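You operate a simulated robot arm through the tools that you are given. There is no shell and no other tool. Be economical: measure what you need, move in short steps, check, and stop when the job is done.

You run a simulated robot arm. Do the job below in one go: nothing can be reset, and whatever is moved stays where it is left.

## Task
Put things in order on the trolley top. At the end: the pink flip bottle is on the orange plate; the green pod (marked "25%") stands where the pink flip bottle stood; the grey sink strainer stands where the green pod stood; the orange copper cup stands on top of the brown crushed carton; whatever was shut is shut again. Leave all else as you found it, and nothing knocked over.

The check looks at the end state, three seconds after you hand in, the way a careful person would. Anything else that was tipped, shoved, dropped, spilled or broken makes it a failure.

## Robot
A 6-joint arm with a two-finger parallel gripper, fixed in place. Base frame: the origin is at the foot of the arm, x ahead of it, y to its left, z up; the work surface is at about z = 0. Readings come in m, rad, newtons and seconds.
With the tool pointing down near the work surface it reaches from about 0.18 to 0.46 m from the base axis. Its first joint turns from -1.222 to 1.222 rad. Payload 1.9 kg.
The tool frame sits at the grasp point between the pads (the TCP): z along the fingers, y along the line on which they close. The tips reach 0.023 m beyond it. Largest opening 0.094 m; finger width 0.038, thickness 0.01; the body of the gripper, 0.054 by 0.096 m, starts 0.039 m behind the TCP.
Orientation is that of the tool frame in the base frame, as [roll, pitch, yaw] about the fixed x, y, z axes, in that order (R = Rz(yaw) Ry(pitch) Rx(roll)). With the fingers straight down and closing along the base's y, the tool's x points along the base's -x, its y along +y and its z along -z.

## Interface
- The arm moves only by the tool send_rows. Its argument "targets" is a list of rows, each an object of numbers (a shift or turn left out is 0, a gripper value left out holds the last): "dx", "dy", "dz": the shift along the tool's x, y, z in units of 300 mm (1.0 is 300 mm); "wx", "wy", "wz": the turn, a rotation vector about the tool's x, y, z in units of 120 degrees (1.0 is 120 degrees). In form: [{"dx": .., "dy": .., "dz": .., "wx": .., "wy": .., "wz": ..}, ...]. A call has 1 to 20 rows; each row is the pose to reach, as a shift and turn from the pose commanded when the call began, along the tool's axes at that moment. "fingers" is the gripper command, from -1 (shut) to 1 (fully open), values between in proportion, set as the call begins (left out, the last holds). A call with a number of a shift or a turn outside -1 to 1 is refused whole. Rows are played at 5 a second. More than 0.05 m and 0.15 rad between two rows, or a gripper value outside its range, and nothing of the call is played. A pose out of reach is approached as far as the arm can. The call stops where the force on the tool passes 40 N (or 10 N more than at its start, if that is more) or the arm is blocked; 0.2 s more then pass. Each finger travels about 0.108 m/s and halts on what it meets, pressing with about 42 N; the grip force reading is that of the motor and also rises with nothing between the fingers. The clock runs only during rows and for 0.2 s after the last one: add rows that repeat a pose to give the fingers time. It gives the time, the measured TCP pose, the force on the tool (base axes), the opening and the grip force at its end, in the units of the frame above (readings bear some noise).
- Cameras (640 x 400 px; columns grow to the right, rows downward): "scene" is fixed at [0.0676, 0.3269, 0.4134]; the picture's right is [-0.67, -0.74, 0.00], its down [-0.47, 0.42, -0.78] and it looks along [0.58, -0.52, -0.63] (base axes); focal length 219 px, centre (320, 200). "wrist" rides on the gripper at [-0.039, 0, -0.044] in the tool frame; the picture's right is [0.00, -1.00, 0.00], its down [0.97, 0.00, -0.24] and it looks along [0.24, 0.00, 0.97] (tool axes); focal length 218 px, centre (320, 200).
- snapshot(camera): a new picture of that camera. No time passes.
- point_at(camera, pixels): for up to 12 pixels [column, row] of the newest picture of that camera ("zoom" is the newest enlarged one), the place [x, y, z] in the base frame of the surface seen there, good to about 0.002 m, but the place of the scene camera against the robot may be out by one fixed shift of up to 0.012 m in any direction. No time passes.
- zoom(camera, box): a new picture of the part [left, top, right, bottom] of that camera's present view, enlarged. No time passes.
- sign_off(): hands the job in; it is judged then, once.

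Go step by step. Measure first, check grasps and placings, and put right what went wrong. The budget is 80 turns and 46 pictures, counting those below and the enlarged ones. Unless the task says otherwise, let go and move clear before handing in, and close with one line.

The tools are called after "Call:" as a command line: name --argument value ..., lists and objects as JSON in quotes. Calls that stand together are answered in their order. send_rows: Moves the arm, as the interface text tells. Its arguments: {"type":"object","properties":{"targets":{"type":"array","items":{"type":"object","properties":{"dx":{"type":"number"},"dy":{"type":"number"},"dz":{"type":"number"},"wx":{"type":"number"},"wy":{"type":"number"},"wz":{"type":"number"}}}},"fingers":{"type":"number"}},"required":["targets"]} The other tools are called the same way: snapshot (camera) takes a picture; point_at (camera, pixels) gives the place of the surface under pixels of a picture; zoom (camera, box) takes an enlarged picture of a part of a camera's view; sign_off () hands the job in.

At the start:

```text
time_s: 0.0
tcp_pos: [0.3286, 0.0718, 0.2921]
tool_rot: [3.141, 0.001, 3.139]
contact_force: [0.2, 0.3, 1.2]
width: 0.094
gripper_force: 0.1
```

scene: 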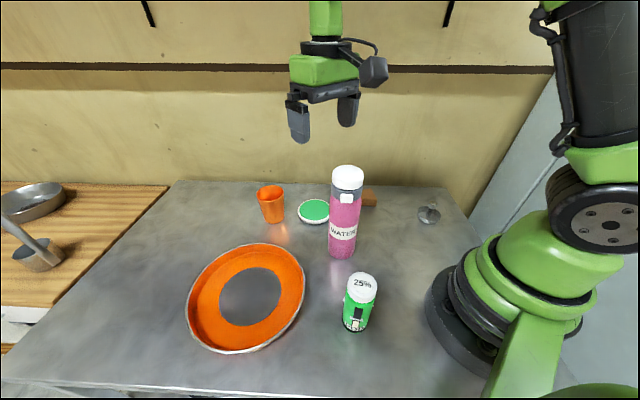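
wrist: 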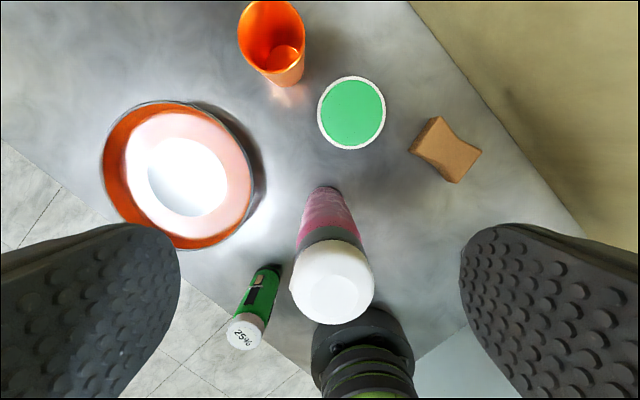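

The pictures show the bottle near (343,215), the pod at (359,300), the plate at (248,295), the cup at (271,203), the carton at (368,197) and a grey object at (429,213). I'll zoom and measure them.

Call:
zoom --camera "scene" --box '[240, 150, 460, 288]'

Call:
point_at --camera "scene" --pixels '[[348, 172], [342, 255], [362, 281], [355, 328], [250, 295], [270, 190], [272, 221], [314, 210], [369, 192], [369, 203], [429, 206], [429, 215]]'

Call:
point_at --camera "wrist" --pixels '[[335, 292], [244, 335], [188, 175], [265, 5], [285, 60], [351, 113], [445, 135], [460, 170], [425, 150], [470, 152], [437, 120], [180, 108]]'

```text
2.90 times, centred on (350, 219) of scene
```

zoom: 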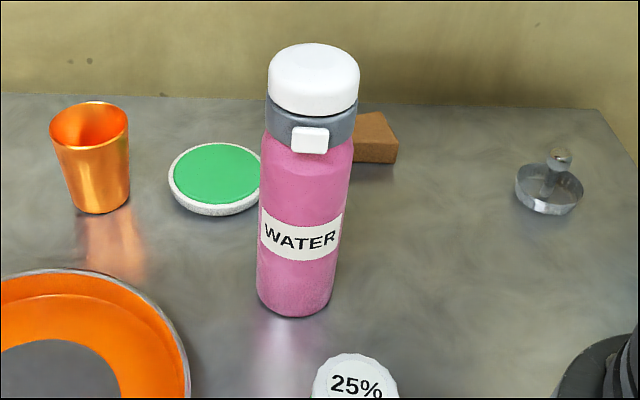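

```text
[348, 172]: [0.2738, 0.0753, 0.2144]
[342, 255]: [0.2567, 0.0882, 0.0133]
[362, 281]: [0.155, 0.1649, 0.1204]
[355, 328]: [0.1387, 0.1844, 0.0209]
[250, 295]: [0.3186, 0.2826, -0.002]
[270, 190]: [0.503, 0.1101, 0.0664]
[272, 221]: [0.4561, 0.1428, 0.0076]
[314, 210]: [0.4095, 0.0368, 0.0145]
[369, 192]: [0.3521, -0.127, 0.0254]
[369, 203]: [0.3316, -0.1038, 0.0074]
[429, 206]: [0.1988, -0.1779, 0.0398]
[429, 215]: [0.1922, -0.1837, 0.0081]
```

```text
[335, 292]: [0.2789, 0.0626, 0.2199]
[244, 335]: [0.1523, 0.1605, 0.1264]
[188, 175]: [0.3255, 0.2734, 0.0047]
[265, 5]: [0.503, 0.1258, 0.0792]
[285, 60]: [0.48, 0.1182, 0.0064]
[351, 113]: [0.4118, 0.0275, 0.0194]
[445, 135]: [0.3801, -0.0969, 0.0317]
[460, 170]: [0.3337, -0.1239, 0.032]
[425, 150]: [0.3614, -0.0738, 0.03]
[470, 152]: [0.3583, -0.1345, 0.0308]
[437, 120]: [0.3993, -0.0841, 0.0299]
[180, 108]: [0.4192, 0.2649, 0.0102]
```

Bottle top is at z≈0.22 and it has a button on the grey band (zoom 310,140), which I want to avoid pressing. I'll measure the button, band edges, plate profile, cup and strainer in the zoom and wrist views.

Call:
point_at --camera "zoom" --pixels '[[310, 140], [298, 140], [325, 140], [270, 120], [352, 125], [310, 158], [310, 112], [262, 200], [345, 210], [560, 155], [520, 180], [580, 185]]'

Call:
point_at --camera "wrist" --pixels '[[188, 190], [145, 180], [230, 180], [115, 170], [252, 185], [175, 102], [185, 248], [240, 30], [304, 30], [270, 85], [300, 70], [195, 140]]'

Call:
zoom --camera "wrist" --box '[220, 0, 500, 175]'

```text
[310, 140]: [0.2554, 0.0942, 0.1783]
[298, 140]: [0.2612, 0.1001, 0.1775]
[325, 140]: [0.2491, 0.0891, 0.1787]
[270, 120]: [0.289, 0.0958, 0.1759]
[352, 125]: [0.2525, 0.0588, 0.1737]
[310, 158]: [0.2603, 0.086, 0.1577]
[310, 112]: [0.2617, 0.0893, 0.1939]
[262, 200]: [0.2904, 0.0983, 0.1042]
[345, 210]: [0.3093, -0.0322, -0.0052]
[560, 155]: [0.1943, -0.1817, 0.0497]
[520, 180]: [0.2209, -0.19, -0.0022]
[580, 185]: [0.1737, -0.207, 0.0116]
```

```text
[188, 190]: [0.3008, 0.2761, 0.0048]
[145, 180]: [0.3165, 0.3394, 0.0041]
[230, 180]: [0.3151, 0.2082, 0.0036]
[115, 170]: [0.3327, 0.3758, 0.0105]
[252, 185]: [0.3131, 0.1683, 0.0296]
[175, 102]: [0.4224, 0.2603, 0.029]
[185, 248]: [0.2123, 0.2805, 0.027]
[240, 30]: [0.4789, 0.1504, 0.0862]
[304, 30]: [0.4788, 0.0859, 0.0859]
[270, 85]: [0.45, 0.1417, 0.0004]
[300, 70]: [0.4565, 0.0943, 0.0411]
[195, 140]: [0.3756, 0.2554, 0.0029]
```

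```text
2.29 times, centred on (360, 88) of wrist
```

zoom: 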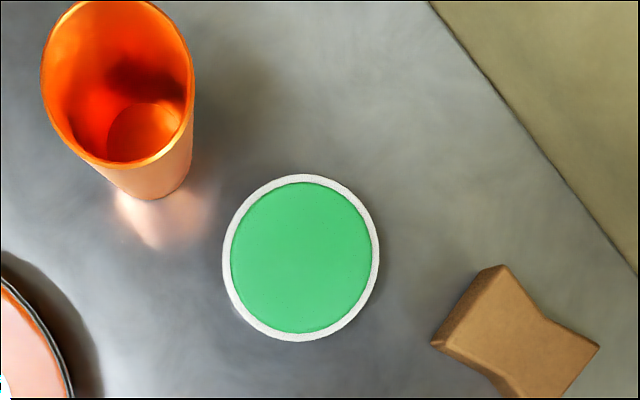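

Button faces about (-0.7, +0.7) from the bottle axis at (0.279,0.063), so I'll close along the 45° line on the grey band (z≈0.163–0.199). First I'll move above the bottle and turn 45°.

Call:
send_rows --targets '[{"dx": 0.03, "dy": -0.005, "wz": 0.0625}, {"dx": 0.06, "dy": -0.01, "wz": 0.125}, {"dx": 0.09, "dy": -0.015, "wz": 0.1875}, {"dx": 0.12, "dy": -0.02, "wz": 0.25}, {"dx": 0.15, "dy": -0.025, "wz": 0.3125}, {"dx": 0.165, "dy": -0.029, "wz": 0.375}, {"dx": 0.165, "dy": -0.029, "wz": 0.375}]' --fingers 1

Call:
snapshot --camera "wrist"

Call:
snapshot --camera "scene"

```text
time_s: 1.6
tcp_pos: [0.2793, 0.0625, 0.2916]
tool_rot: [3.141, 0.001, 2.35]
contact_force: [0.9, 0.4, -0.2]
width: 0.0937
gripper_force: 0.0
```

```text
41 pictures are left
```

wrist: 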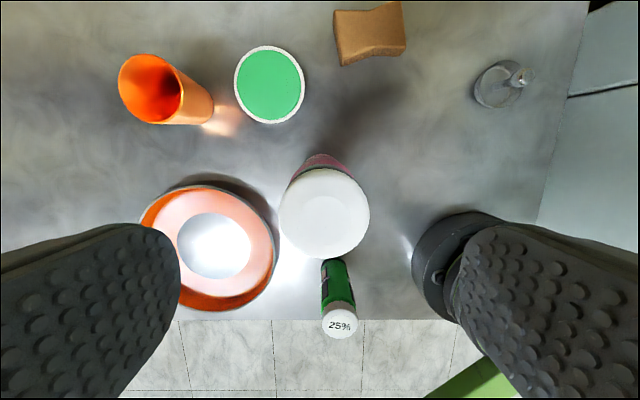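

```text
40 pictures are left
```

scene: 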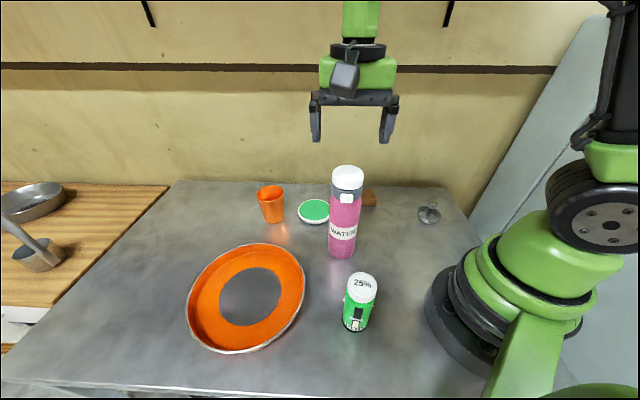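

The cap spans columns 279–370, rows 168–260 in the wrist view, close to centred. I'll measure its edges along with the pod, strainer, carton and cup from here.

Call:
point_at --camera "wrist" --pixels '[[283, 212], [366, 212], [325, 212], [325, 256], [325, 175], [341, 323], [325, 322], [355, 322], [500, 85], [520, 76], [478, 95], [500, 65]]'

Call:
point_at --camera "wrist" --pixels '[[336, 14], [401, 4], [405, 45], [342, 64], [370, 30], [122, 80], [182, 90], [150, 58], [160, 122], [213, 105], [212, 245], [190, 120]]'

```text
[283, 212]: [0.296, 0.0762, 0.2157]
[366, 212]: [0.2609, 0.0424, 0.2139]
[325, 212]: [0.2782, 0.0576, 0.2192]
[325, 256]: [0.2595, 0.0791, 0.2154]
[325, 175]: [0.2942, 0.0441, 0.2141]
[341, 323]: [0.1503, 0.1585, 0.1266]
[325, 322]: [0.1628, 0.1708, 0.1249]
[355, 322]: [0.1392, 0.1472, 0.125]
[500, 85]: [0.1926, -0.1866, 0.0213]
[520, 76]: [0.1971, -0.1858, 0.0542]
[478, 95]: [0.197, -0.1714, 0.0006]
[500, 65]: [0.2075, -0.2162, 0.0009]
```

```text
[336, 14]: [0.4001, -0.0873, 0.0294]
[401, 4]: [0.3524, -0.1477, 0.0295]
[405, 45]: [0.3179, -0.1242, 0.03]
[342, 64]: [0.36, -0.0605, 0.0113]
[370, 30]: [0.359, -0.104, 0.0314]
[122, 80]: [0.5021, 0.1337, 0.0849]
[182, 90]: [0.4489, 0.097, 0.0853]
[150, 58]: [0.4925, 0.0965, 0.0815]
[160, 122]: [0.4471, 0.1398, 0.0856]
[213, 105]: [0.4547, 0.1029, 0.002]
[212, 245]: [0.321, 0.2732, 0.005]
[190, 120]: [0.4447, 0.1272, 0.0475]
```

Bottle axis is about (0.278,0.060). I'll descend to TCP z≈0.186 with the fingers open, then close.

Call:
send_rows --targets '[{"dx": -0.003, "dy": -0.0075, "dz": 0.08}, {"dx": -0.003, "dy": -0.0075, "dz": 0.16}, {"dx": -0.003, "dy": -0.0075, "dz": 0.24}, {"dx": -0.003, "dy": -0.0075, "dz": 0.3}, {"dx": -0.003, "dy": -0.0075, "dz": 0.33}, {"dx": -0.003, "dy": -0.0075, "dz": 0.35}, {"dx": -0.003, "dy": -0.0075, "dz": 0.35}]'

Call:
zoom --camera "scene" --box '[240, 100, 440, 225]'

```text
time_s: 3.2
tcp_pos: [0.2783, 0.0611, 0.1865]
tool_rot: [3.141, -0.001, 2.352]
contact_force: [-0.7, -0.2, 0.5]
width: 0.094
gripper_force: 0.1
```

```text
3.20 times, centred on (340, 162) of scene
```

zoom: 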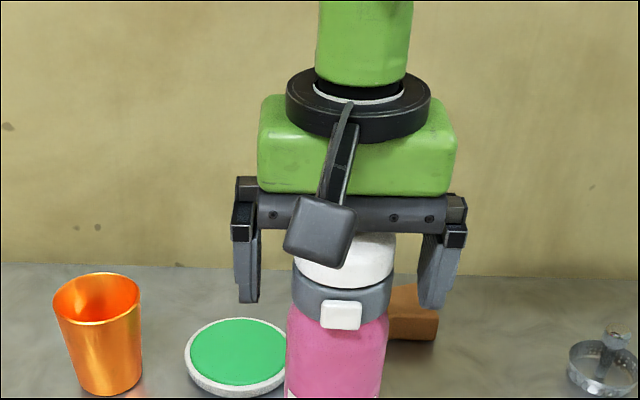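

Fingers straddle the cap and band with the button clear between them. Closing now.

Call:
send_rows --targets '[{}, {}, {}, {}]' --fingers -1

```text
time_s: 4.2
tcp_pos: [0.2796, 0.06, 0.187]
tool_rot: [3.141, -0.002, 2.354]
contact_force: [-0.1, 0.2, 0.2]
width: 0.0605
gripper_force: 42.0
```

Gripped at 0.0605 m with 42 N. Lifting 50 mm.

Call:
send_rows --targets '[{"dz": -0.03}, {"dz": -0.08}, {"dz": -0.13}, {"dz": -0.18}, {"dz": -0.2}, {"dz": -0.2}]'

Call:
snapshot --camera "scene"

```text
time_s: 5.6
tcp_pos: [0.2773, 0.0596, 0.2467]
tool_rot: [-3.14, 0.0, 2.353]
contact_force: [0.4, -0.5, -4.0]
width: 0.0608
gripper_force: 42.2
```

```text
38 pictures are left
```

scene: 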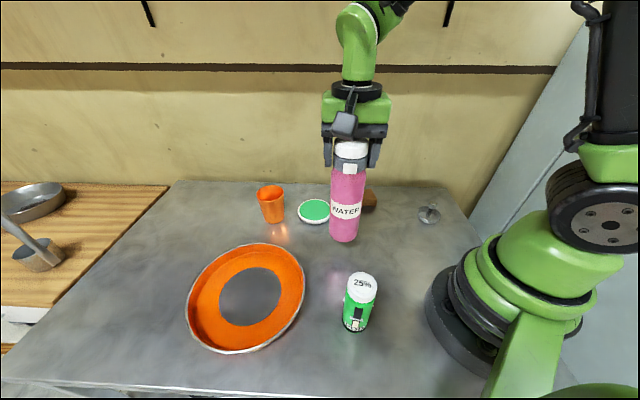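

The bottle hangs upright and clear. Carrying it level to over the plate centre (0.318,0.27).

Call:
send_rows --targets '[{"dx": 0.02, "dy": 0.03}, {"dx": 0.06, "dy": 0.09}, {"dx": 0.11, "dy": 0.162}, {"dx": 0.16, "dy": 0.236}, {"dx": 0.21, "dy": 0.31}, {"dx": 0.26, "dy": 0.383}, {"dx": 0.31, "dy": 0.456}, {"dx": 0.35, "dy": 0.515}, {"dx": 0.38, "dy": 0.56}, {"dx": 0.4, "dy": 0.59}, {"dx": 0.4, "dy": 0.59}]'

Call:
snapshot --camera "scene"

```text
time_s: 8.0
tcp_pos: [0.3187, 0.2737, 0.2463]
tool_rot: [3.141, -0.001, 2.353]
contact_force: [0.2, -0.5, -4.5]
width: 0.0608
gripper_force: 42.2
```

```text
37 pictures are left
```

scene: 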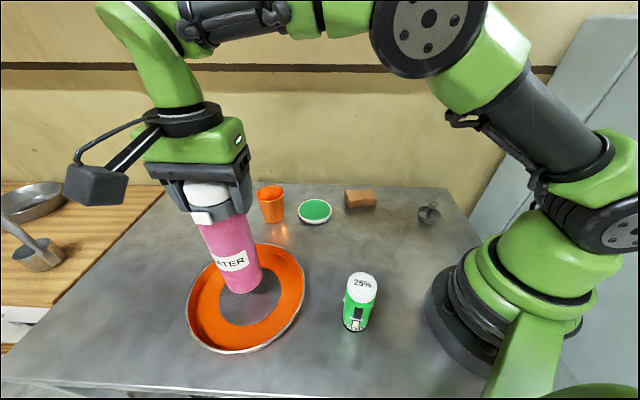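

Over the plate. Lowering slowly towards floor contact at TCP z≈0.191.

Call:
send_rows --targets '[{"dz": 0.05}, {"dz": 0.1}, {"dz": 0.14}, {"dz": 0.16}, {"dz": 0.17}, {"dz": 0.175}, {"dz": 0.175}]'

```text
time_s: 9.6
tcp_pos: [0.3196, 0.2716, 0.1941]
tool_rot: [-3.141, 0.0, 2.353]
contact_force: [0.1, 0.5, -4.2]
width: 0.0604
gripper_force: 41.7
```

Call:
send_rows --targets '[{"dz": 0.003}, {"dz": 0.006}, {"dz": 0.008}, {"dz": 0.008}]'

```text
time_s: 10.6
tcp_pos: [0.3185, 0.2716, 0.1916]
tool_rot: [3.141, -0.001, 2.352]
contact_force: [0.3, 0.6, -4.1]
width: 0.0605
gripper_force: 42.2
```

Still hanging (−4 N). Lowering another couple of millimetres in fine steps.

Call:
send_rows --targets '[{"dz": 0.003}, {"dz": 0.006}, {"dz": 0.006}]'

```text
time_s: 11.4
tcp_pos: [0.3206, 0.2701, 0.1916]
tool_rot: [3.141, 0.001, 2.354]
contact_force: [-0.9, -1.2, 3.2]
width: 0.0608
gripper_force: 42.2
```

Force flipped to +3 N: it has touched down. Opening and rising.

Call:
send_rows --targets '[{}, {}, {}, {"dz": -0.03}, {"dz": -0.1}, {"dz": -0.2}, {"dz": -0.28}, {"dz": -0.28}]' --fingers 1

Call:
snapshot --camera "scene"

```text
time_s: 13.2
tcp_pos: [0.3204, 0.2704, 0.276]
tool_rot: [3.141, 0.0, 2.353]
contact_force: [-0.3, -0.4, 0.1]
width: 0.0939
gripper_force: 0.0
```

```text
36 pictures are left
```

scene: 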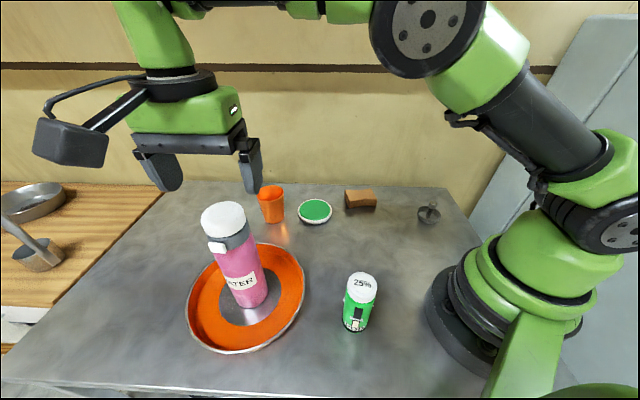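

The bottle stands upright on the plate. Moving to above the green pod at about (0.151,0.160), staying high.

Call:
send_rows --targets '[{"dx": 0.01, "dy": -0.05}, {"dx": 0.03, "dy": -0.15}, {"dx": 0.05, "dy": -0.25}, {"dx": 0.07, "dy": -0.35}, {"dx": 0.095, "dy": -0.45}, {"dx": 0.115, "dy": -0.55}, {"dx": 0.13, "dy": -0.63}, {"dx": 0.137, "dy": -0.658}, {"dx": 0.137, "dy": -0.658}]'

Call:
snapshot --camera "wrist"

Call:
zoom --camera "scene" --box '[290, 240, 450, 340]'

```text
time_s: 15.2
tcp_pos: [0.1495, 0.1608, 0.2749]
tool_rot: [3.138, 0.001, 2.353]
contact_force: [0.5, 0.9, 0.0]
width: 0.0942
gripper_force: 0.0
```

```text
35 pictures are left
```

wrist: 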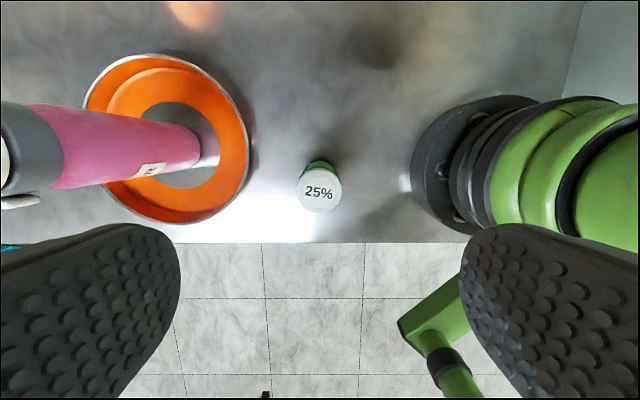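

```text
4.00 times, centred on (370, 290) of scene
```

zoom: 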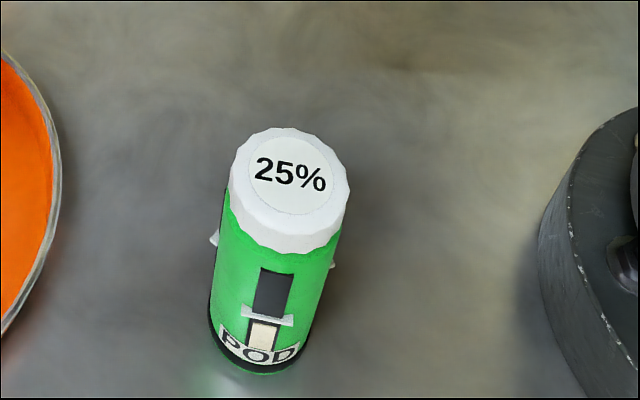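

The pod's cap is at wrist (318,190); it has little side tabs (zoom 213,238 and 333,265) that I should locate before gripping.

Call:
point_at --camera "zoom" --pixels '[[214, 238], [332, 265], [290, 178], [240, 200], [340, 220], [280, 235], [275, 250], [255, 360], [230, 195], [222, 300], [310, 320], [268, 312]]'

Call:
point_at --camera "wrist" --pixels '[[297, 190], [340, 190], [319, 190], [319, 210], [319, 172], [312, 163], [325, 163]]'

Call:
zoom --camera "wrist" --box '[270, 145, 370, 225]'

```text
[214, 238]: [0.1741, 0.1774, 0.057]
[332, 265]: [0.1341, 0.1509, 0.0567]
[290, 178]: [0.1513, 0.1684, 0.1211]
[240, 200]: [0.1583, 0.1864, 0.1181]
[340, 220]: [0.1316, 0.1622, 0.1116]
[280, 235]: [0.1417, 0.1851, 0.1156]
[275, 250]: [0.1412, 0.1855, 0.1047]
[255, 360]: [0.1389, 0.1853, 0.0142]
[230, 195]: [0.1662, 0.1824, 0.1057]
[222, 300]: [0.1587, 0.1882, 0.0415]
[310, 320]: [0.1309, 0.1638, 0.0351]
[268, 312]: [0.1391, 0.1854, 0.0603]
```

```text
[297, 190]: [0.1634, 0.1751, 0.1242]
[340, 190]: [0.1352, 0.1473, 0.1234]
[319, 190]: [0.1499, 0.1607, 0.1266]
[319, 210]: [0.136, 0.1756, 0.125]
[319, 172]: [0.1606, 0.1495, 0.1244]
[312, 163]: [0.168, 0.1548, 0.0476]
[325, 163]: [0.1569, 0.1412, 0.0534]
```

```text
5.00 times, centred on (320, 185) of wrist
```

zoom: 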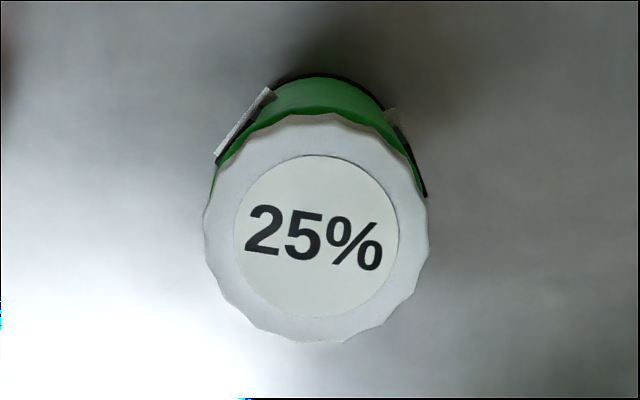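

The pod axis (0.149,0.161) is right under the TCP; tabs are at z≈0.06, so with the TCP at z=0.097 the tips (0.074) stay above them. Descending.

Call:
send_rows --targets '[{"dz": 0.08}, {"dz": 0.18}, {"dz": 0.28}, {"dz": 0.38}, {"dz": 0.46}, {"dz": 0.53}, {"dz": 0.57}, {"dz": 0.592}, {"dz": 0.592}]'

Call:
zoom --camera "scene" --box '[270, 190, 462, 340]'

```text
time_s: 17.2
tcp_pos: [0.151, 0.162, 0.0975]
tool_rot: [3.14, 0.001, 2.353]
contact_force: [0.4, 0.7, -0.5]
width: 0.0939
gripper_force: 0.1
```

```text
2.67 times, centred on (366, 265) of scene
```

zoom: 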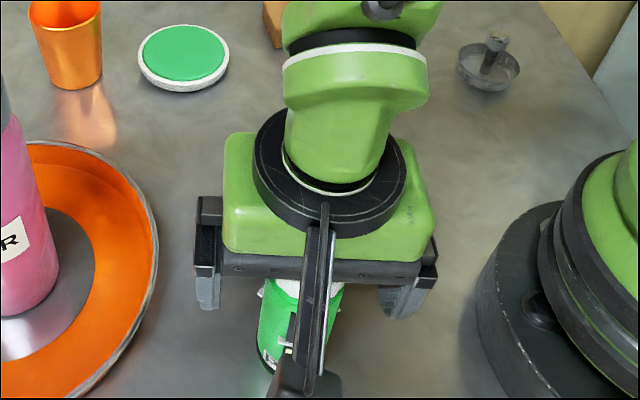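

Straddled and clear. Closing.

Call:
send_rows --targets '[{}, {}, {}, {}]' --fingers -1

```text
time_s: 18.2
tcp_pos: [0.1518, 0.1624, 0.0971]
tool_rot: [3.14, 0.001, 2.354]
contact_force: [-0.2, -1.0, -0.5]
width: 0.0433
gripper_force: 41.7
```

Gripped at 0.043 m. Lifting 50 mm, then carrying to the bottle's former spot (net tool shift −0.537, +0.068 retraces my moves).

Call:
send_rows --targets '[{"dz": -0.03}, {"dz": -0.09}, {"dz": -0.15}, {"dx": -0.02, "dy": 0.003, "dz": -0.167}, {"dx": -0.09, "dy": 0.012, "dz": -0.167}, {"dx": -0.18, "dy": 0.024, "dz": -0.167}, {"dx": -0.27, "dy": 0.036, "dz": -0.167}, {"dx": -0.36, "dy": 0.047, "dz": -0.167}, {"dx": -0.44, "dy": 0.057, "dz": -0.167}, {"dx": -0.5, "dy": 0.064, "dz": -0.167}, {"dx": -0.537, "dy": 0.068, "dz": -0.167}, {"dx": -0.537, "dy": 0.068, "dz": -0.167}]'

Call:
snapshot --camera "scene"

```text
time_s: 20.8
tcp_pos: [0.2767, 0.0599, 0.147]
tool_rot: [-3.141, 0.001, 2.353]
contact_force: [0.1, 0.1, -1.5]
width: 0.0433
gripper_force: 42.0
```

```text
31 pictures are left
```

scene: 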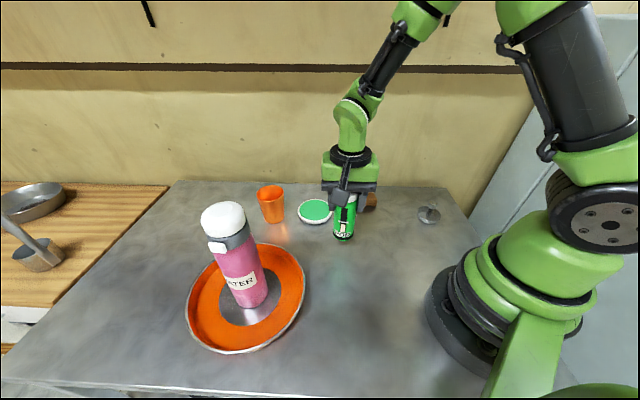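

The pod hangs upright over the target. Lowering to just above the surface (original grip z ≈0.097).

Call:
send_rows --targets '[{"dz": 0.05}, {"dz": 0.1}, {"dz": 0.14}, {"dz": 0.155}, {"dz": 0.162}, {"dz": 0.165}, {"dz": 0.167}, {"dz": 0.167}]'

```text
time_s: 22.6
tcp_pos: [0.2771, 0.0614, 0.0962]
tool_rot: [-3.141, -0.001, 2.353]
contact_force: [-1.0, -0.1, -0.4]
width: 0.0432
gripper_force: 41.5
```

Call:
send_rows --targets '[{"dz": 0.002}, {"dz": 0.004}, {"dz": 0.004}]'

```text
time_s: 23.4
tcp_pos: [0.2774, 0.0616, 0.0963]
tool_rot: [3.139, 0.002, 2.354]
contact_force: [-6.4, -1.4, 30.2]
width: 0.0433
gripper_force: 41.4
```

Firm contact (30 N). Relieving 1 mm, then opening and rising.

Call:
send_rows --targets '[{"dz": -0.003}, {"dz": -0.0035}]'

Call:
send_rows --targets '[{}, {}, {}, {"dz": -0.05}, {"dz": -0.15}, {"dz": -0.3}, {"dz": -0.4}, {"dz": -0.5}, {"dz": -0.5}]' --fingers 1

Call:
snapshot --camera "wrist"

```text
time_s: 24.0
tcp_pos: [0.2782, 0.0612, 0.0958]
tool_rot: [3.141, 0.003, 2.355]
contact_force: [0.7, 1.0, 0.0]
width: 0.0433
gripper_force: 41.7
```

```text
time_s: 26.0
tcp_pos: [0.2756, 0.0566, 0.2456]
tool_rot: [3.139, 0.001, 2.354]
contact_force: [0.0, 0.4, 0.4]
width: 0.0938
gripper_force: 0.1
```

```text
30 pictures are left
```

wrist: 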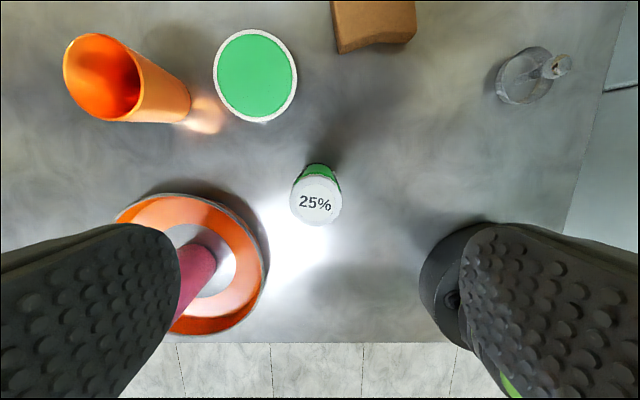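

The pod stands upright at the bottle's former spot (wrist 315,203). Moving over the strainer at about (0.197,−0.187).

Call:
send_rows --targets '[{"dx": -0.03, "dy": -0.06}, {"dx": -0.08, "dy": -0.16}, {"dx": -0.13, "dy": -0.26}, {"dx": -0.18, "dy": -0.36}, {"dx": -0.235, "dy": -0.46}, {"dx": -0.29, "dy": -0.56}, {"dx": -0.34, "dy": -0.66}, {"dx": -0.375, "dy": -0.73}, {"dx": -0.393, "dy": -0.762}, {"dx": -0.393, "dy": -0.762}]'

Call:
zoom --camera "wrist" --box '[240, 110, 400, 210]'

Call:
zoom --camera "scene" --box '[390, 185, 470, 235]'

```text
time_s: 28.2
tcp_pos: [0.1993, -0.1853, 0.2467]
tool_rot: [3.141, 0.001, 2.352]
contact_force: [0.4, 0.6, 0.3]
width: 0.094
gripper_force: 0.1
```

```text
4.00 times, centred on (320, 160) of wrist
```

zoom: 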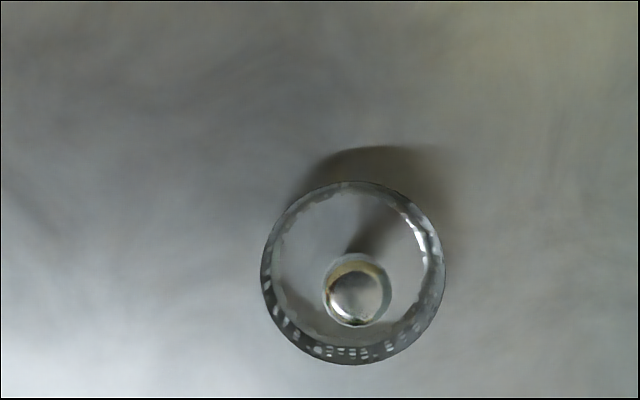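

```text
8.00 times, centred on (430, 210) of scene
```

zoom: 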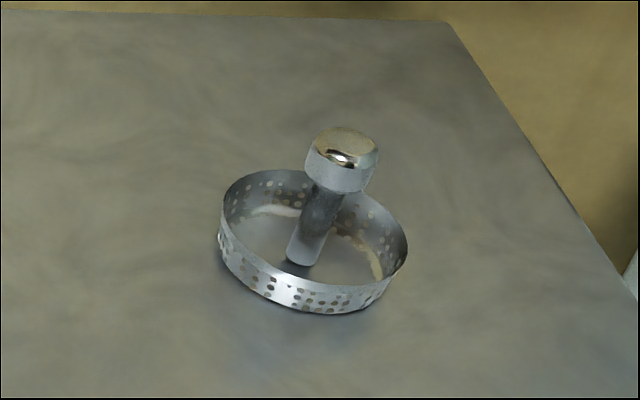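

The strainer is a low ring with a knobbed stem. Measuring knob and ring heights and centres.

Call:
point_at --camera "zoom" --pixels '[[342, 145], [335, 180], [308, 170], [374, 180], [225, 215], [405, 240], [272, 178], [390, 225], [316, 290], [300, 255]]'

Call:
snapshot --camera "wrist"

Call:
point_at --camera "wrist" --pixels '[[329, 183], [322.5, 183], [336, 183], [329, 177], [329, 189], [307, 178], [350, 178], [328, 157], [328, 200], [345, 170]]'

```text
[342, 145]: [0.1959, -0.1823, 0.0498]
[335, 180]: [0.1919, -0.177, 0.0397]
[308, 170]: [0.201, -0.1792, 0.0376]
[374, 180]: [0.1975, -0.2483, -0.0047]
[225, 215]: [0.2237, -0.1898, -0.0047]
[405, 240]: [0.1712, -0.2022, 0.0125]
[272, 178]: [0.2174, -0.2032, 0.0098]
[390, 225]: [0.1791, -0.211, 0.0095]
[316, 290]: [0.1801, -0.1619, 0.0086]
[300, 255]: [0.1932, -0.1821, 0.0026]
```

```text
27 pictures are left
```

wrist: 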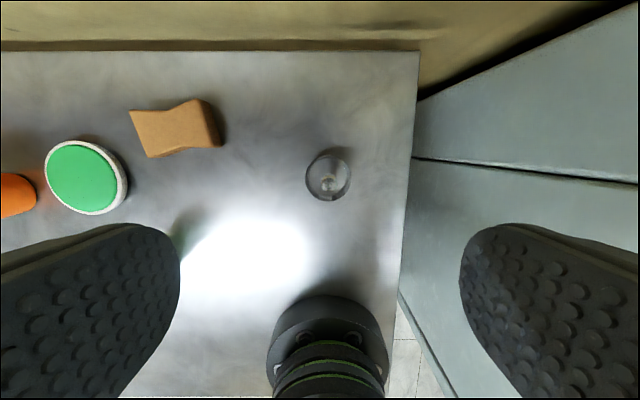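

```text
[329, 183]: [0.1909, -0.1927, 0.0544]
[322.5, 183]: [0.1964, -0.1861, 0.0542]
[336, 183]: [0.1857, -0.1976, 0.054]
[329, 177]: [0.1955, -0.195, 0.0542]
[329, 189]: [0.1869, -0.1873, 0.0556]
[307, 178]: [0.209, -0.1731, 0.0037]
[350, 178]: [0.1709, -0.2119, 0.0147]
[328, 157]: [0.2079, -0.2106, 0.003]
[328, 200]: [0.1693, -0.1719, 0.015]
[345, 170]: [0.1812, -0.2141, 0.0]
```

Knob top is at (0.191,−0.192,0.0545) about 16 mm wide, ring rim at z≈0.016. I'll grip the knob with TCP z≈0.047, tips staying above the rim.

Call:
send_rows --targets '[{"dx": 0.003, "dy": -0.032, "dz": 0.06}, {"dx": 0.003, "dy": -0.032, "dz": 0.18}, {"dx": 0.003, "dy": -0.032, "dz": 0.3}, {"dx": 0.003, "dy": -0.032, "dz": 0.42}, {"dx": 0.003, "dy": -0.032, "dz": 0.52}, {"dx": 0.003, "dy": -0.032, "dz": 0.6}, {"dx": 0.003, "dy": -0.032, "dz": 0.645}, {"dx": 0.003, "dy": -0.032, "dz": 0.664}, {"dx": 0.003, "dy": -0.032, "dz": 0.664}]'

Call:
snapshot --camera "wrist"

Call:
zoom --camera "scene" --box '[380, 165, 476, 225]'

```text
time_s: 30.2
tcp_pos: [0.1906, -0.1886, 0.046]
tool_rot: [-3.14, 0.002, 2.352]
contact_force: [-0.7, 0.6, -0.6]
width: 0.0939
gripper_force: 0.1
```

```text
26 pictures are left
```

wrist: 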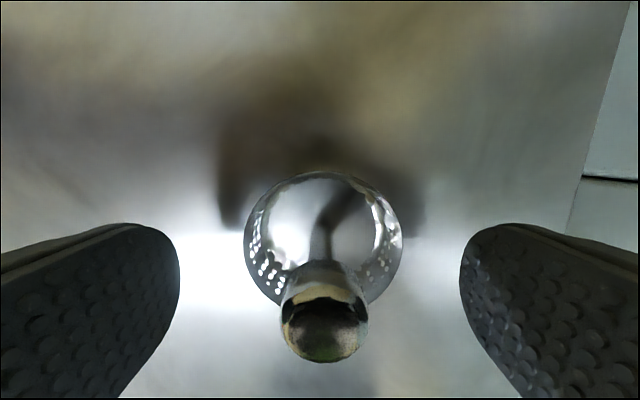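

```text
6.67 times, centred on (428, 195) of scene
```

zoom: 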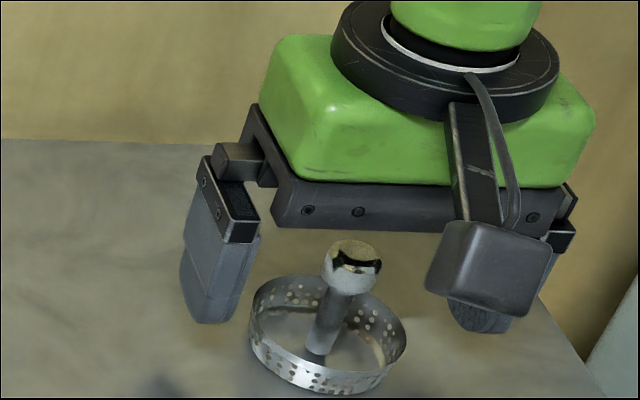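

Knob (324,335) is centred within ~1.5 mm. Small correction then close.

Call:
send_rows --targets '[{"dy": -0.004}, {"dy": -0.004}, {"dy": -0.004}, {"dy": -0.004}, {"dy": -0.004}]' --fingers -1

```text
time_s: 31.4
tcp_pos: [0.189, -0.1904, 0.0466]
tool_rot: [3.141, 0.002, 2.354]
contact_force: [-0.3, 0.1, -0.7]
width: 0.0182
gripper_force: 42.2
```

Knob held (0.018 m). Lifting 165 mm so the strainer will clear the pod.

Call:
send_rows --targets '[{"dz": -0.03}, {"dz": -0.1}, {"dz": -0.2}, {"dz": -0.3}, {"dz": -0.4}, {"dz": -0.5}, {"dz": -0.55}, {"dz": -0.55}]'

Call:
snapshot --camera "scene"

```text
time_s: 33.2
tcp_pos: [0.1896, -0.1923, 0.2133]
tool_rot: [-3.141, 0.001, 2.351]
contact_force: [-0.3, -0.6, -0.1]
width: 0.0182
gripper_force: 41.9
```

```text
24 pictures are left
```

scene: 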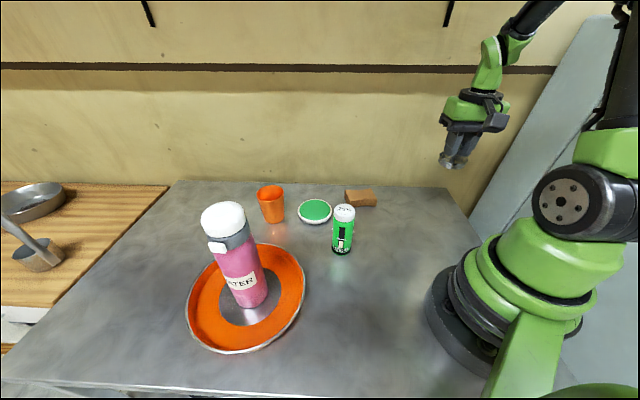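

The strainer is held and the pod stands upright. Carrying it around in front of the base to the pod's former spot (0.150,0.161).

Call:
send_rows --targets '[{"dx": 0.025, "dy": 0.05}, {"dx": 0.07, "dy": 0.14}, {"dx": 0.115, "dy": 0.23}, {"dx": 0.16, "dy": 0.325}, {"dx": 0.204, "dy": 0.414}, {"dx": 0.28, "dy": 0.49}, {"dx": 0.37, "dy": 0.58}, {"dx": 0.464, "dy": 0.655}, {"dx": 0.57, "dy": 0.675}, {"dx": 0.68, "dy": 0.69}, {"dx": 0.78, "dy": 0.707}, {"dx": 0.86, "dy": 0.72}, {"dx": 0.91, "dy": 0.728}, {"dx": 0.927, "dy": 0.73}, {"dx": 0.927, "dy": 0.73}]'

Call:
snapshot --camera "scene"

```text
time_s: 36.4
tcp_pos: [0.1503, 0.1605, 0.2112]
tool_rot: [3.14, 0.001, 2.353]
contact_force: [0.2, -0.8, -0.3]
width: 0.0177
gripper_force: 41.8
```

```text
23 pictures are left
```

scene: 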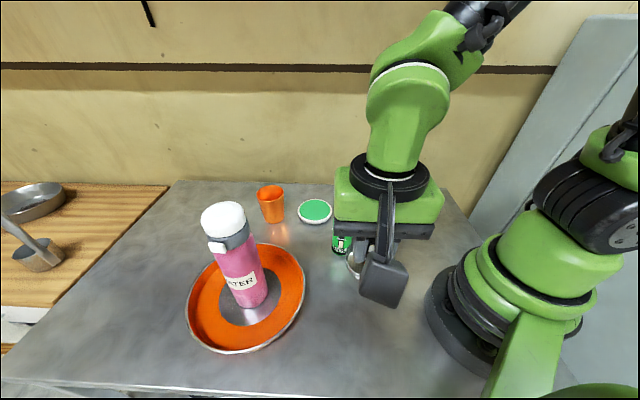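

Right over the spot. Lowering to just above the grip height 0.0465.

Call:
send_rows --targets '[{"dz": 0.08}, {"dz": 0.18}, {"dz": 0.28}, {"dz": 0.38}, {"dz": 0.46}, {"dz": 0.51}, {"dz": 0.535}, {"dz": 0.543}, {"dz": 0.546}, {"dz": 0.546}]'

```text
time_s: 38.6
tcp_pos: [0.1497, 0.1616, 0.0493]
tool_rot: [3.14, 0.001, 2.353]
contact_force: [0.5, -0.8, -0.4]
width: 0.0181
gripper_force: 41.8
```

Call:
send_rows --targets '[{"dz": 0.002}, {"dz": 0.004}, {"dz": 0.005}, {"dz": 0.005}]'

```text
time_s: 39.6
tcp_pos: [0.1501, 0.1623, 0.0478]
tool_rot: [3.141, 0.002, 2.352]
contact_force: [0.1, 0.9, -0.5]
width: 0.018
gripper_force: 41.9
```

Call:
send_rows --targets '[{"dz": 0.002}, {"dz": 0.004}, {"dz": 0.004}]'

```text
time_s: 40.4
tcp_pos: [0.1504, 0.162, 0.047]
tool_rot: [-3.139, 0.003, 2.354]
contact_force: [0.2, 1.0, -0.9]
width: 0.0179
gripper_force: 42.7
```

Call:
send_rows --targets '[{"dz": 0.0015}, {"dz": 0.003}, {"dz": 0.003}]'

Call:
zoom --camera "scene" --box '[310, 240, 438, 320]'

```text
time_s: 41.2
tcp_pos: [0.1484, 0.1615, 0.0454]
tool_rot: [3.141, 0.002, 2.352]
contact_force: [-0.7, -2.1, 30.7]
width: 0.0182
gripper_force: 42.0
```

```text
5.00 times, centred on (374, 280) of scene
```

zoom: 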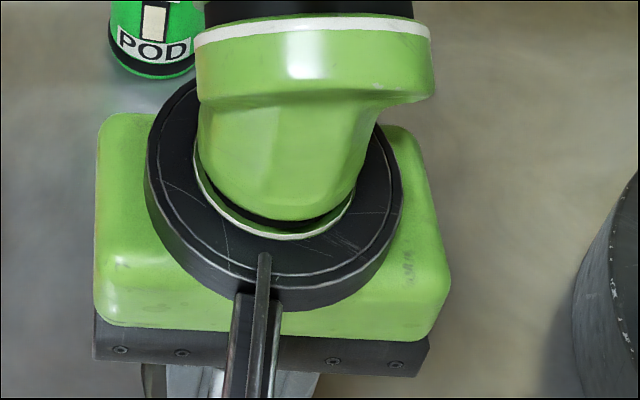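

Contact at 30 N. Relieve slightly, open and rise.

Call:
send_rows --targets '[{"dz": -0.002}, {"dz": -0.003}]'

Call:
send_rows --targets '[{}, {}, {}, {}, {"dz": -0.05}, {"dz": -0.15}, {"dz": -0.3}, {"dz": -0.45}, {"dz": -0.6}, {"dz": -0.7}, {"dz": -0.75}, {"dz": -0.75}]' --fingers 1

Call:
snapshot --camera "wrist"

```text
time_s: 41.8
tcp_pos: [0.1495, 0.161, 0.0459]
tool_rot: [-3.139, 0.001, 2.352]
contact_force: [0.6, -0.4, -1.1]
width: 0.0182
gripper_force: 42.2
```

```text
time_s: 44.4
tcp_pos: [0.1492, 0.1612, 0.2705]
tool_rot: [3.139, 0.001, 2.354]
contact_force: [-0.9, 0.1, 0.4]
width: 0.094
gripper_force: 0.0
```

```text
21 pictures are left
```

wrist: 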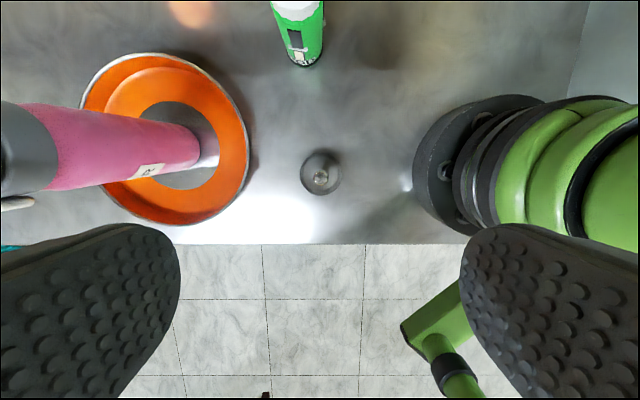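

The strainer stands at the pod's former spot (wrist 320,177). Now I'll go toward the cup at about (0.40,0.10), turning the closing line tangential (wz −0.49).

Call:
send_rows --targets '[{"dx": -0.04, "dy": 0.025, "wz": -0.049}, {"dx": -0.12, "dy": 0.075, "wz": -0.098}, {"dx": -0.2, "dy": 0.123, "wz": -0.147}, {"dx": -0.29, "dy": 0.178, "wz": -0.196}, {"dx": -0.38, "dy": 0.233, "wz": -0.245}, {"dx": -0.47, "dy": 0.288, "wz": -0.294}, {"dx": -0.56, "dy": 0.343, "wz": -0.343}, {"dx": -0.64, "dy": 0.392, "wz": -0.392}, {"dx": -0.7, "dy": 0.429, "wz": -0.441}, {"dx": -0.733, "dy": 0.449, "wz": -0.49}, {"dx": -0.733, "dy": 0.449, "wz": -0.49}]'

Call:
snapshot --camera "wrist"

```text
time_s: 46.8
tcp_pos: [0.4022, 0.1016, 0.2712]
tool_rot: [-3.141, 0.001, -2.903]
contact_force: [0.1, -0.3, -0.6]
width: 0.094
gripper_force: 0.1
```

```text
20 pictures are left
```

wrist: 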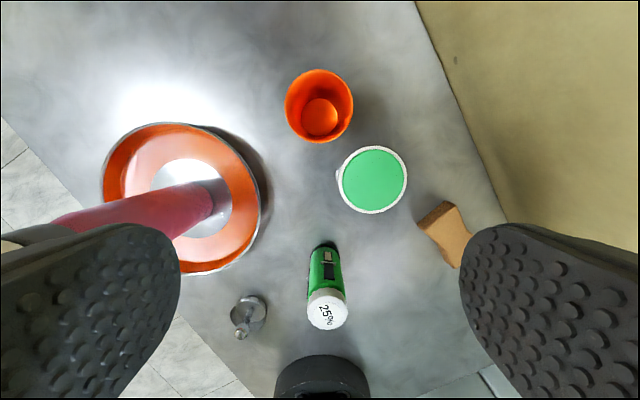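

The cup is directly ahead at (319,105). Measuring its rim, base and the green disc nearby.

Call:
point_at --camera "wrist" --pixels '[[287, 98], [351, 98], [319, 70], [319, 134], [320, 117], [302, 117], [338, 117], [320, 142], [340, 175], [372, 148], [450, 220], [420, 225]]'

Call:
zoom --camera "wrist" --box '[260, 50, 500, 280]'

```text
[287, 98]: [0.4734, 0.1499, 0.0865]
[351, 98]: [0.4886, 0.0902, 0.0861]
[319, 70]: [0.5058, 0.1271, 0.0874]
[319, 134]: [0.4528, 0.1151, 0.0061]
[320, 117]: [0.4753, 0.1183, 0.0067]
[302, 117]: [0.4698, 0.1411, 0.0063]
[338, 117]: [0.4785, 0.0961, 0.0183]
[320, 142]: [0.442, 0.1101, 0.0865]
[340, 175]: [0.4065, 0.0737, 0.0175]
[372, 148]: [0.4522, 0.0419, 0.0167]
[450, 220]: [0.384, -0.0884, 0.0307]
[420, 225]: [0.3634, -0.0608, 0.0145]
```

```text
1.74 times, centred on (380, 165) of wrist
```

zoom: 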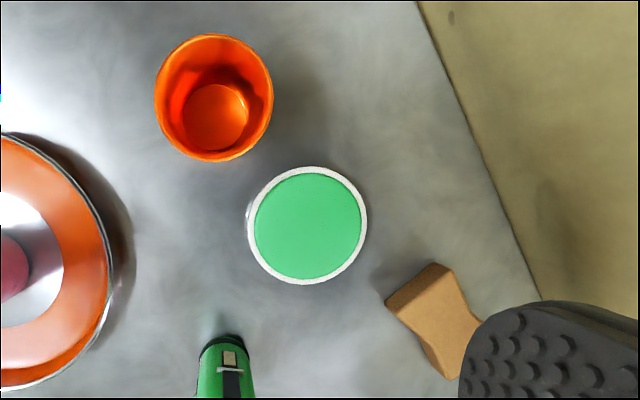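

Cup rim centre is (0.476,0.119), diameter 0.066, height 0.087, at radius 0.49 — beyond straight-down reach. I'll tilt the tool 20° outward and go above it.

Call:
send_rows --targets '[{"dx": -0.02, "wy": -0.04, "dz": 0.02}, {"dx": -0.05, "wy": -0.084, "dz": 0.07}, {"dx": -0.09, "wy": -0.125, "dz": 0.14}, {"dx": -0.13, "wy": -0.167, "dz": 0.21}, {"dx": -0.17, "wy": -0.167, "dz": 0.29}, {"dx": -0.21, "wy": -0.167, "dz": 0.36}, {"dx": -0.24, "wy": -0.167, "dz": 0.41}, {"dx": -0.2555, "wy": -0.167, "dz": 0.437}, {"dx": -0.2555, "wy": -0.167, "dz": 0.437}]'

Call:
snapshot --camera "wrist"

Call:
snapshot --camera "scene"

```text
time_s: 48.8
tcp_pos: [0.474, 0.1159, 0.139]
tool_rot: [3.141, 0.352, -2.905]
contact_force: [-0.4, 1.2, 0.3]
width: 0.0939
gripper_force: 0.2
```

```text
18 pictures are left
```

wrist: 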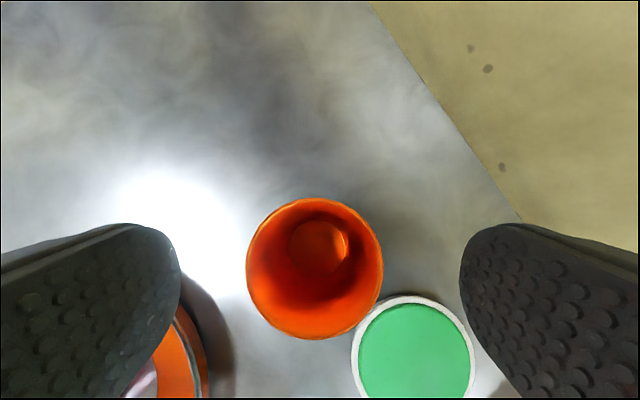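

```text
17 pictures are left
```

scene: 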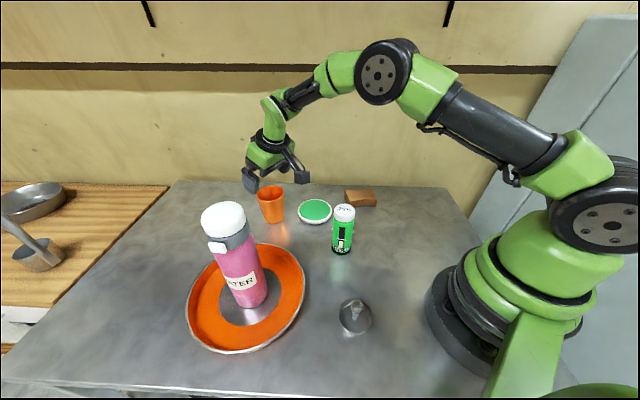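

Tilt reached; the rim (247–383, centre 315) is about 2 mm left of the midline. Descending vertically 71 mm with that correction.

Call:
send_rows --targets '[{"dx": 0.01, "dy": 0.004, "dz": 0.04}, {"dx": 0.025, "dy": 0.008, "dz": 0.09}, {"dx": 0.045, "dy": 0.008, "dz": 0.145}, {"dx": 0.06, "dy": 0.008, "dz": 0.19}, {"dx": 0.069, "dy": 0.008, "dz": 0.213}, {"dx": 0.0734, "dy": 0.008, "dz": 0.225}, {"dx": 0.0734, "dy": 0.008, "dz": 0.225}]'

Call:
snapshot --camera "wrist"

Call:
zoom --camera "scene" --box '[210, 130, 370, 230]'

```text
time_s: 50.4
tcp_pos: [0.4773, 0.1203, 0.0689]
tool_rot: [3.141, 0.35, -2.905]
contact_force: [0.3, -0.1, -0.1]
width: 0.094
gripper_force: 0.1
```

```text
16 pictures are left
```

wrist: 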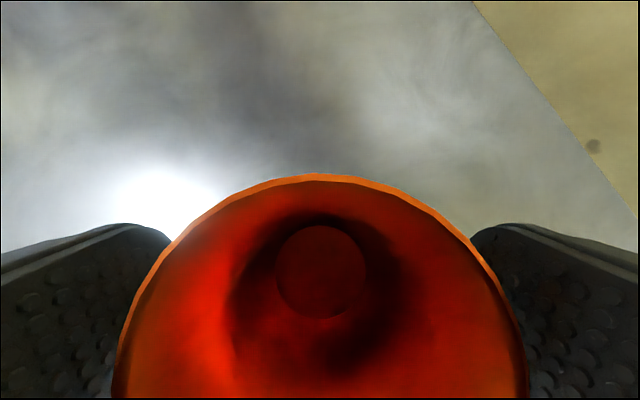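

```text
4.00 times, centred on (290, 180) of scene
```

zoom: 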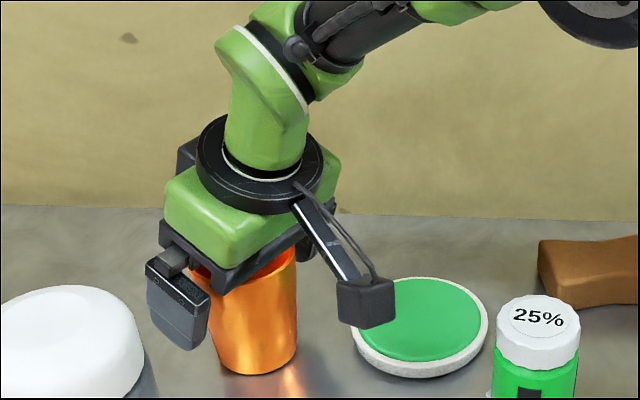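

Cup is centred between fingers (118–525 at the rim). Checking the height of the black box hanging over the green disc (zoom 365,305).

Call:
point_at --camera "zoom" --pixels '[[365, 295], [365, 318], [350, 325], [390, 315], [420, 320], [180, 320], [245, 360], [550, 245]]'

Call:
send_rows --targets '[{}, {}, {}, {}]' --fingers -1

```text
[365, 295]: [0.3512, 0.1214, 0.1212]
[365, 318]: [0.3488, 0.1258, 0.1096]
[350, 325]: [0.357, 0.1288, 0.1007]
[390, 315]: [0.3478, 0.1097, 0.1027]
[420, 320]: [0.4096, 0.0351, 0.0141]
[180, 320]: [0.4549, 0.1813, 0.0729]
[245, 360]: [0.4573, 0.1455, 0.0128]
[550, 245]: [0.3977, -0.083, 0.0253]
```

```text
time_s: 51.4
tcp_pos: [0.476, 0.1203, 0.0684]
tool_rot: [-3.141, 0.351, -2.906]
contact_force: [-0.1, 0.3, 0.0]
width: 0.0665
gripper_force: 41.9
```

Cup held at 0.0665 m; the box is at z≈0.105, clear of the disc. Lifting straight up 100 mm.

Call:
send_rows --targets '[{"dx": -0.008, "dz": -0.022}, {"dx": -0.03, "dz": -0.08}, {"dx": -0.055, "dz": -0.15}, {"dx": -0.08, "dz": -0.22}, {"dx": -0.105, "dz": -0.285}, {"dx": -0.1147, "dz": -0.313}, {"dx": -0.1147, "dz": -0.313}]'

Call:
zoom --camera "scene" --box '[190, 90, 430, 240]'

```text
time_s: 53.0
tcp_pos: [0.4763, 0.1223, 0.1699]
tool_rot: [-3.14, 0.35, -2.905]
contact_force: [0.3, -0.3, -1.4]
width: 0.0662
gripper_force: 42.4
```

```text
2.67 times, centred on (310, 165) of scene
```

zoom: 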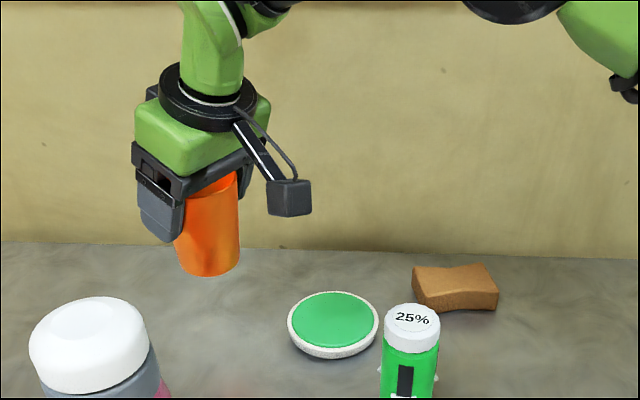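

Cup is lifted and upright. Measuring the carton's top more closely in this zoom.

Call:
point_at --camera "zoom" --pixels '[[415, 269], [483, 265], [496, 288], [424, 291], [455, 278], [440, 280], [470, 278], [455, 271], [455, 287], [330, 320]]'

Call:
zoom --camera "scene" --box '[330, 180, 394, 220]'

```text
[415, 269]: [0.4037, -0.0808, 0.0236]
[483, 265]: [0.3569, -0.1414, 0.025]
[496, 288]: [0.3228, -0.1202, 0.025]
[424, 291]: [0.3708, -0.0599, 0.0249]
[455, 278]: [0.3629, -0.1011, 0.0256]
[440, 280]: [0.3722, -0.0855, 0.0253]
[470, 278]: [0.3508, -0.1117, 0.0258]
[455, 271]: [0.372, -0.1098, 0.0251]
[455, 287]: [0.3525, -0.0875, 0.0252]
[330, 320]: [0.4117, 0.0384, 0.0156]
```

```text
10.00 times, centred on (362, 200) of scene
```

zoom: 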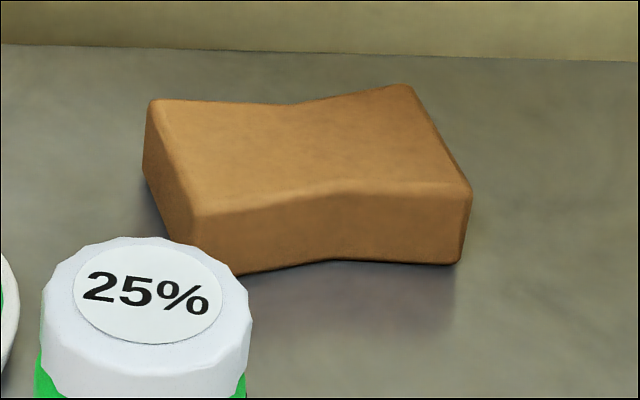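

Carton top is flat at true z≈0.0305, centre (0.359,−0.106). Carrying the cup there level, keeping the tilt.

Call:
send_rows --targets '[{"dx": 0.026, "dy": -0.032, "dz": -0.0096}, {"dx": 0.0784, "dy": -0.0966, "dz": -0.0287}, {"dx": 0.1463, "dy": -0.1803, "dz": -0.0536}, {"dx": 0.2142, "dy": -0.264, "dz": -0.0785}, {"dx": 0.2821, "dy": -0.3478, "dz": -0.1034}, {"dx": 0.35, "dy": -0.4315, "dz": -0.1282}, {"dx": 0.4179, "dy": -0.5152, "dz": -0.1531}, {"dx": 0.4702, "dy": -0.5796, "dz": -0.1723}, {"dx": 0.5068, "dy": -0.6247, "dz": -0.1857}, {"dx": 0.5224, "dy": -0.644, "dz": -0.1914}, {"dx": 0.5224, "dy": -0.644, "dz": -0.1914}]'

Call:
zoom --camera "scene" --box '[270, 90, 450, 240]'

```text
time_s: 55.4
tcp_pos: [0.3619, -0.1054, 0.1695]
tool_rot: [-3.141, 0.35, -2.904]
contact_force: [0.0, -0.1, -1.0]
width: 0.0666
gripper_force: 41.6
```

```text
2.67 times, centred on (360, 165) of scene
```

zoom: 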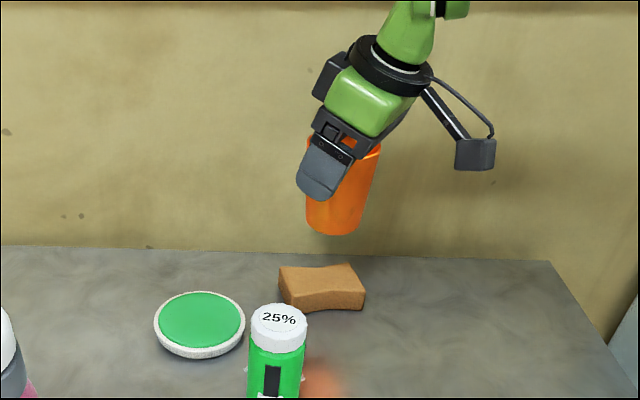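

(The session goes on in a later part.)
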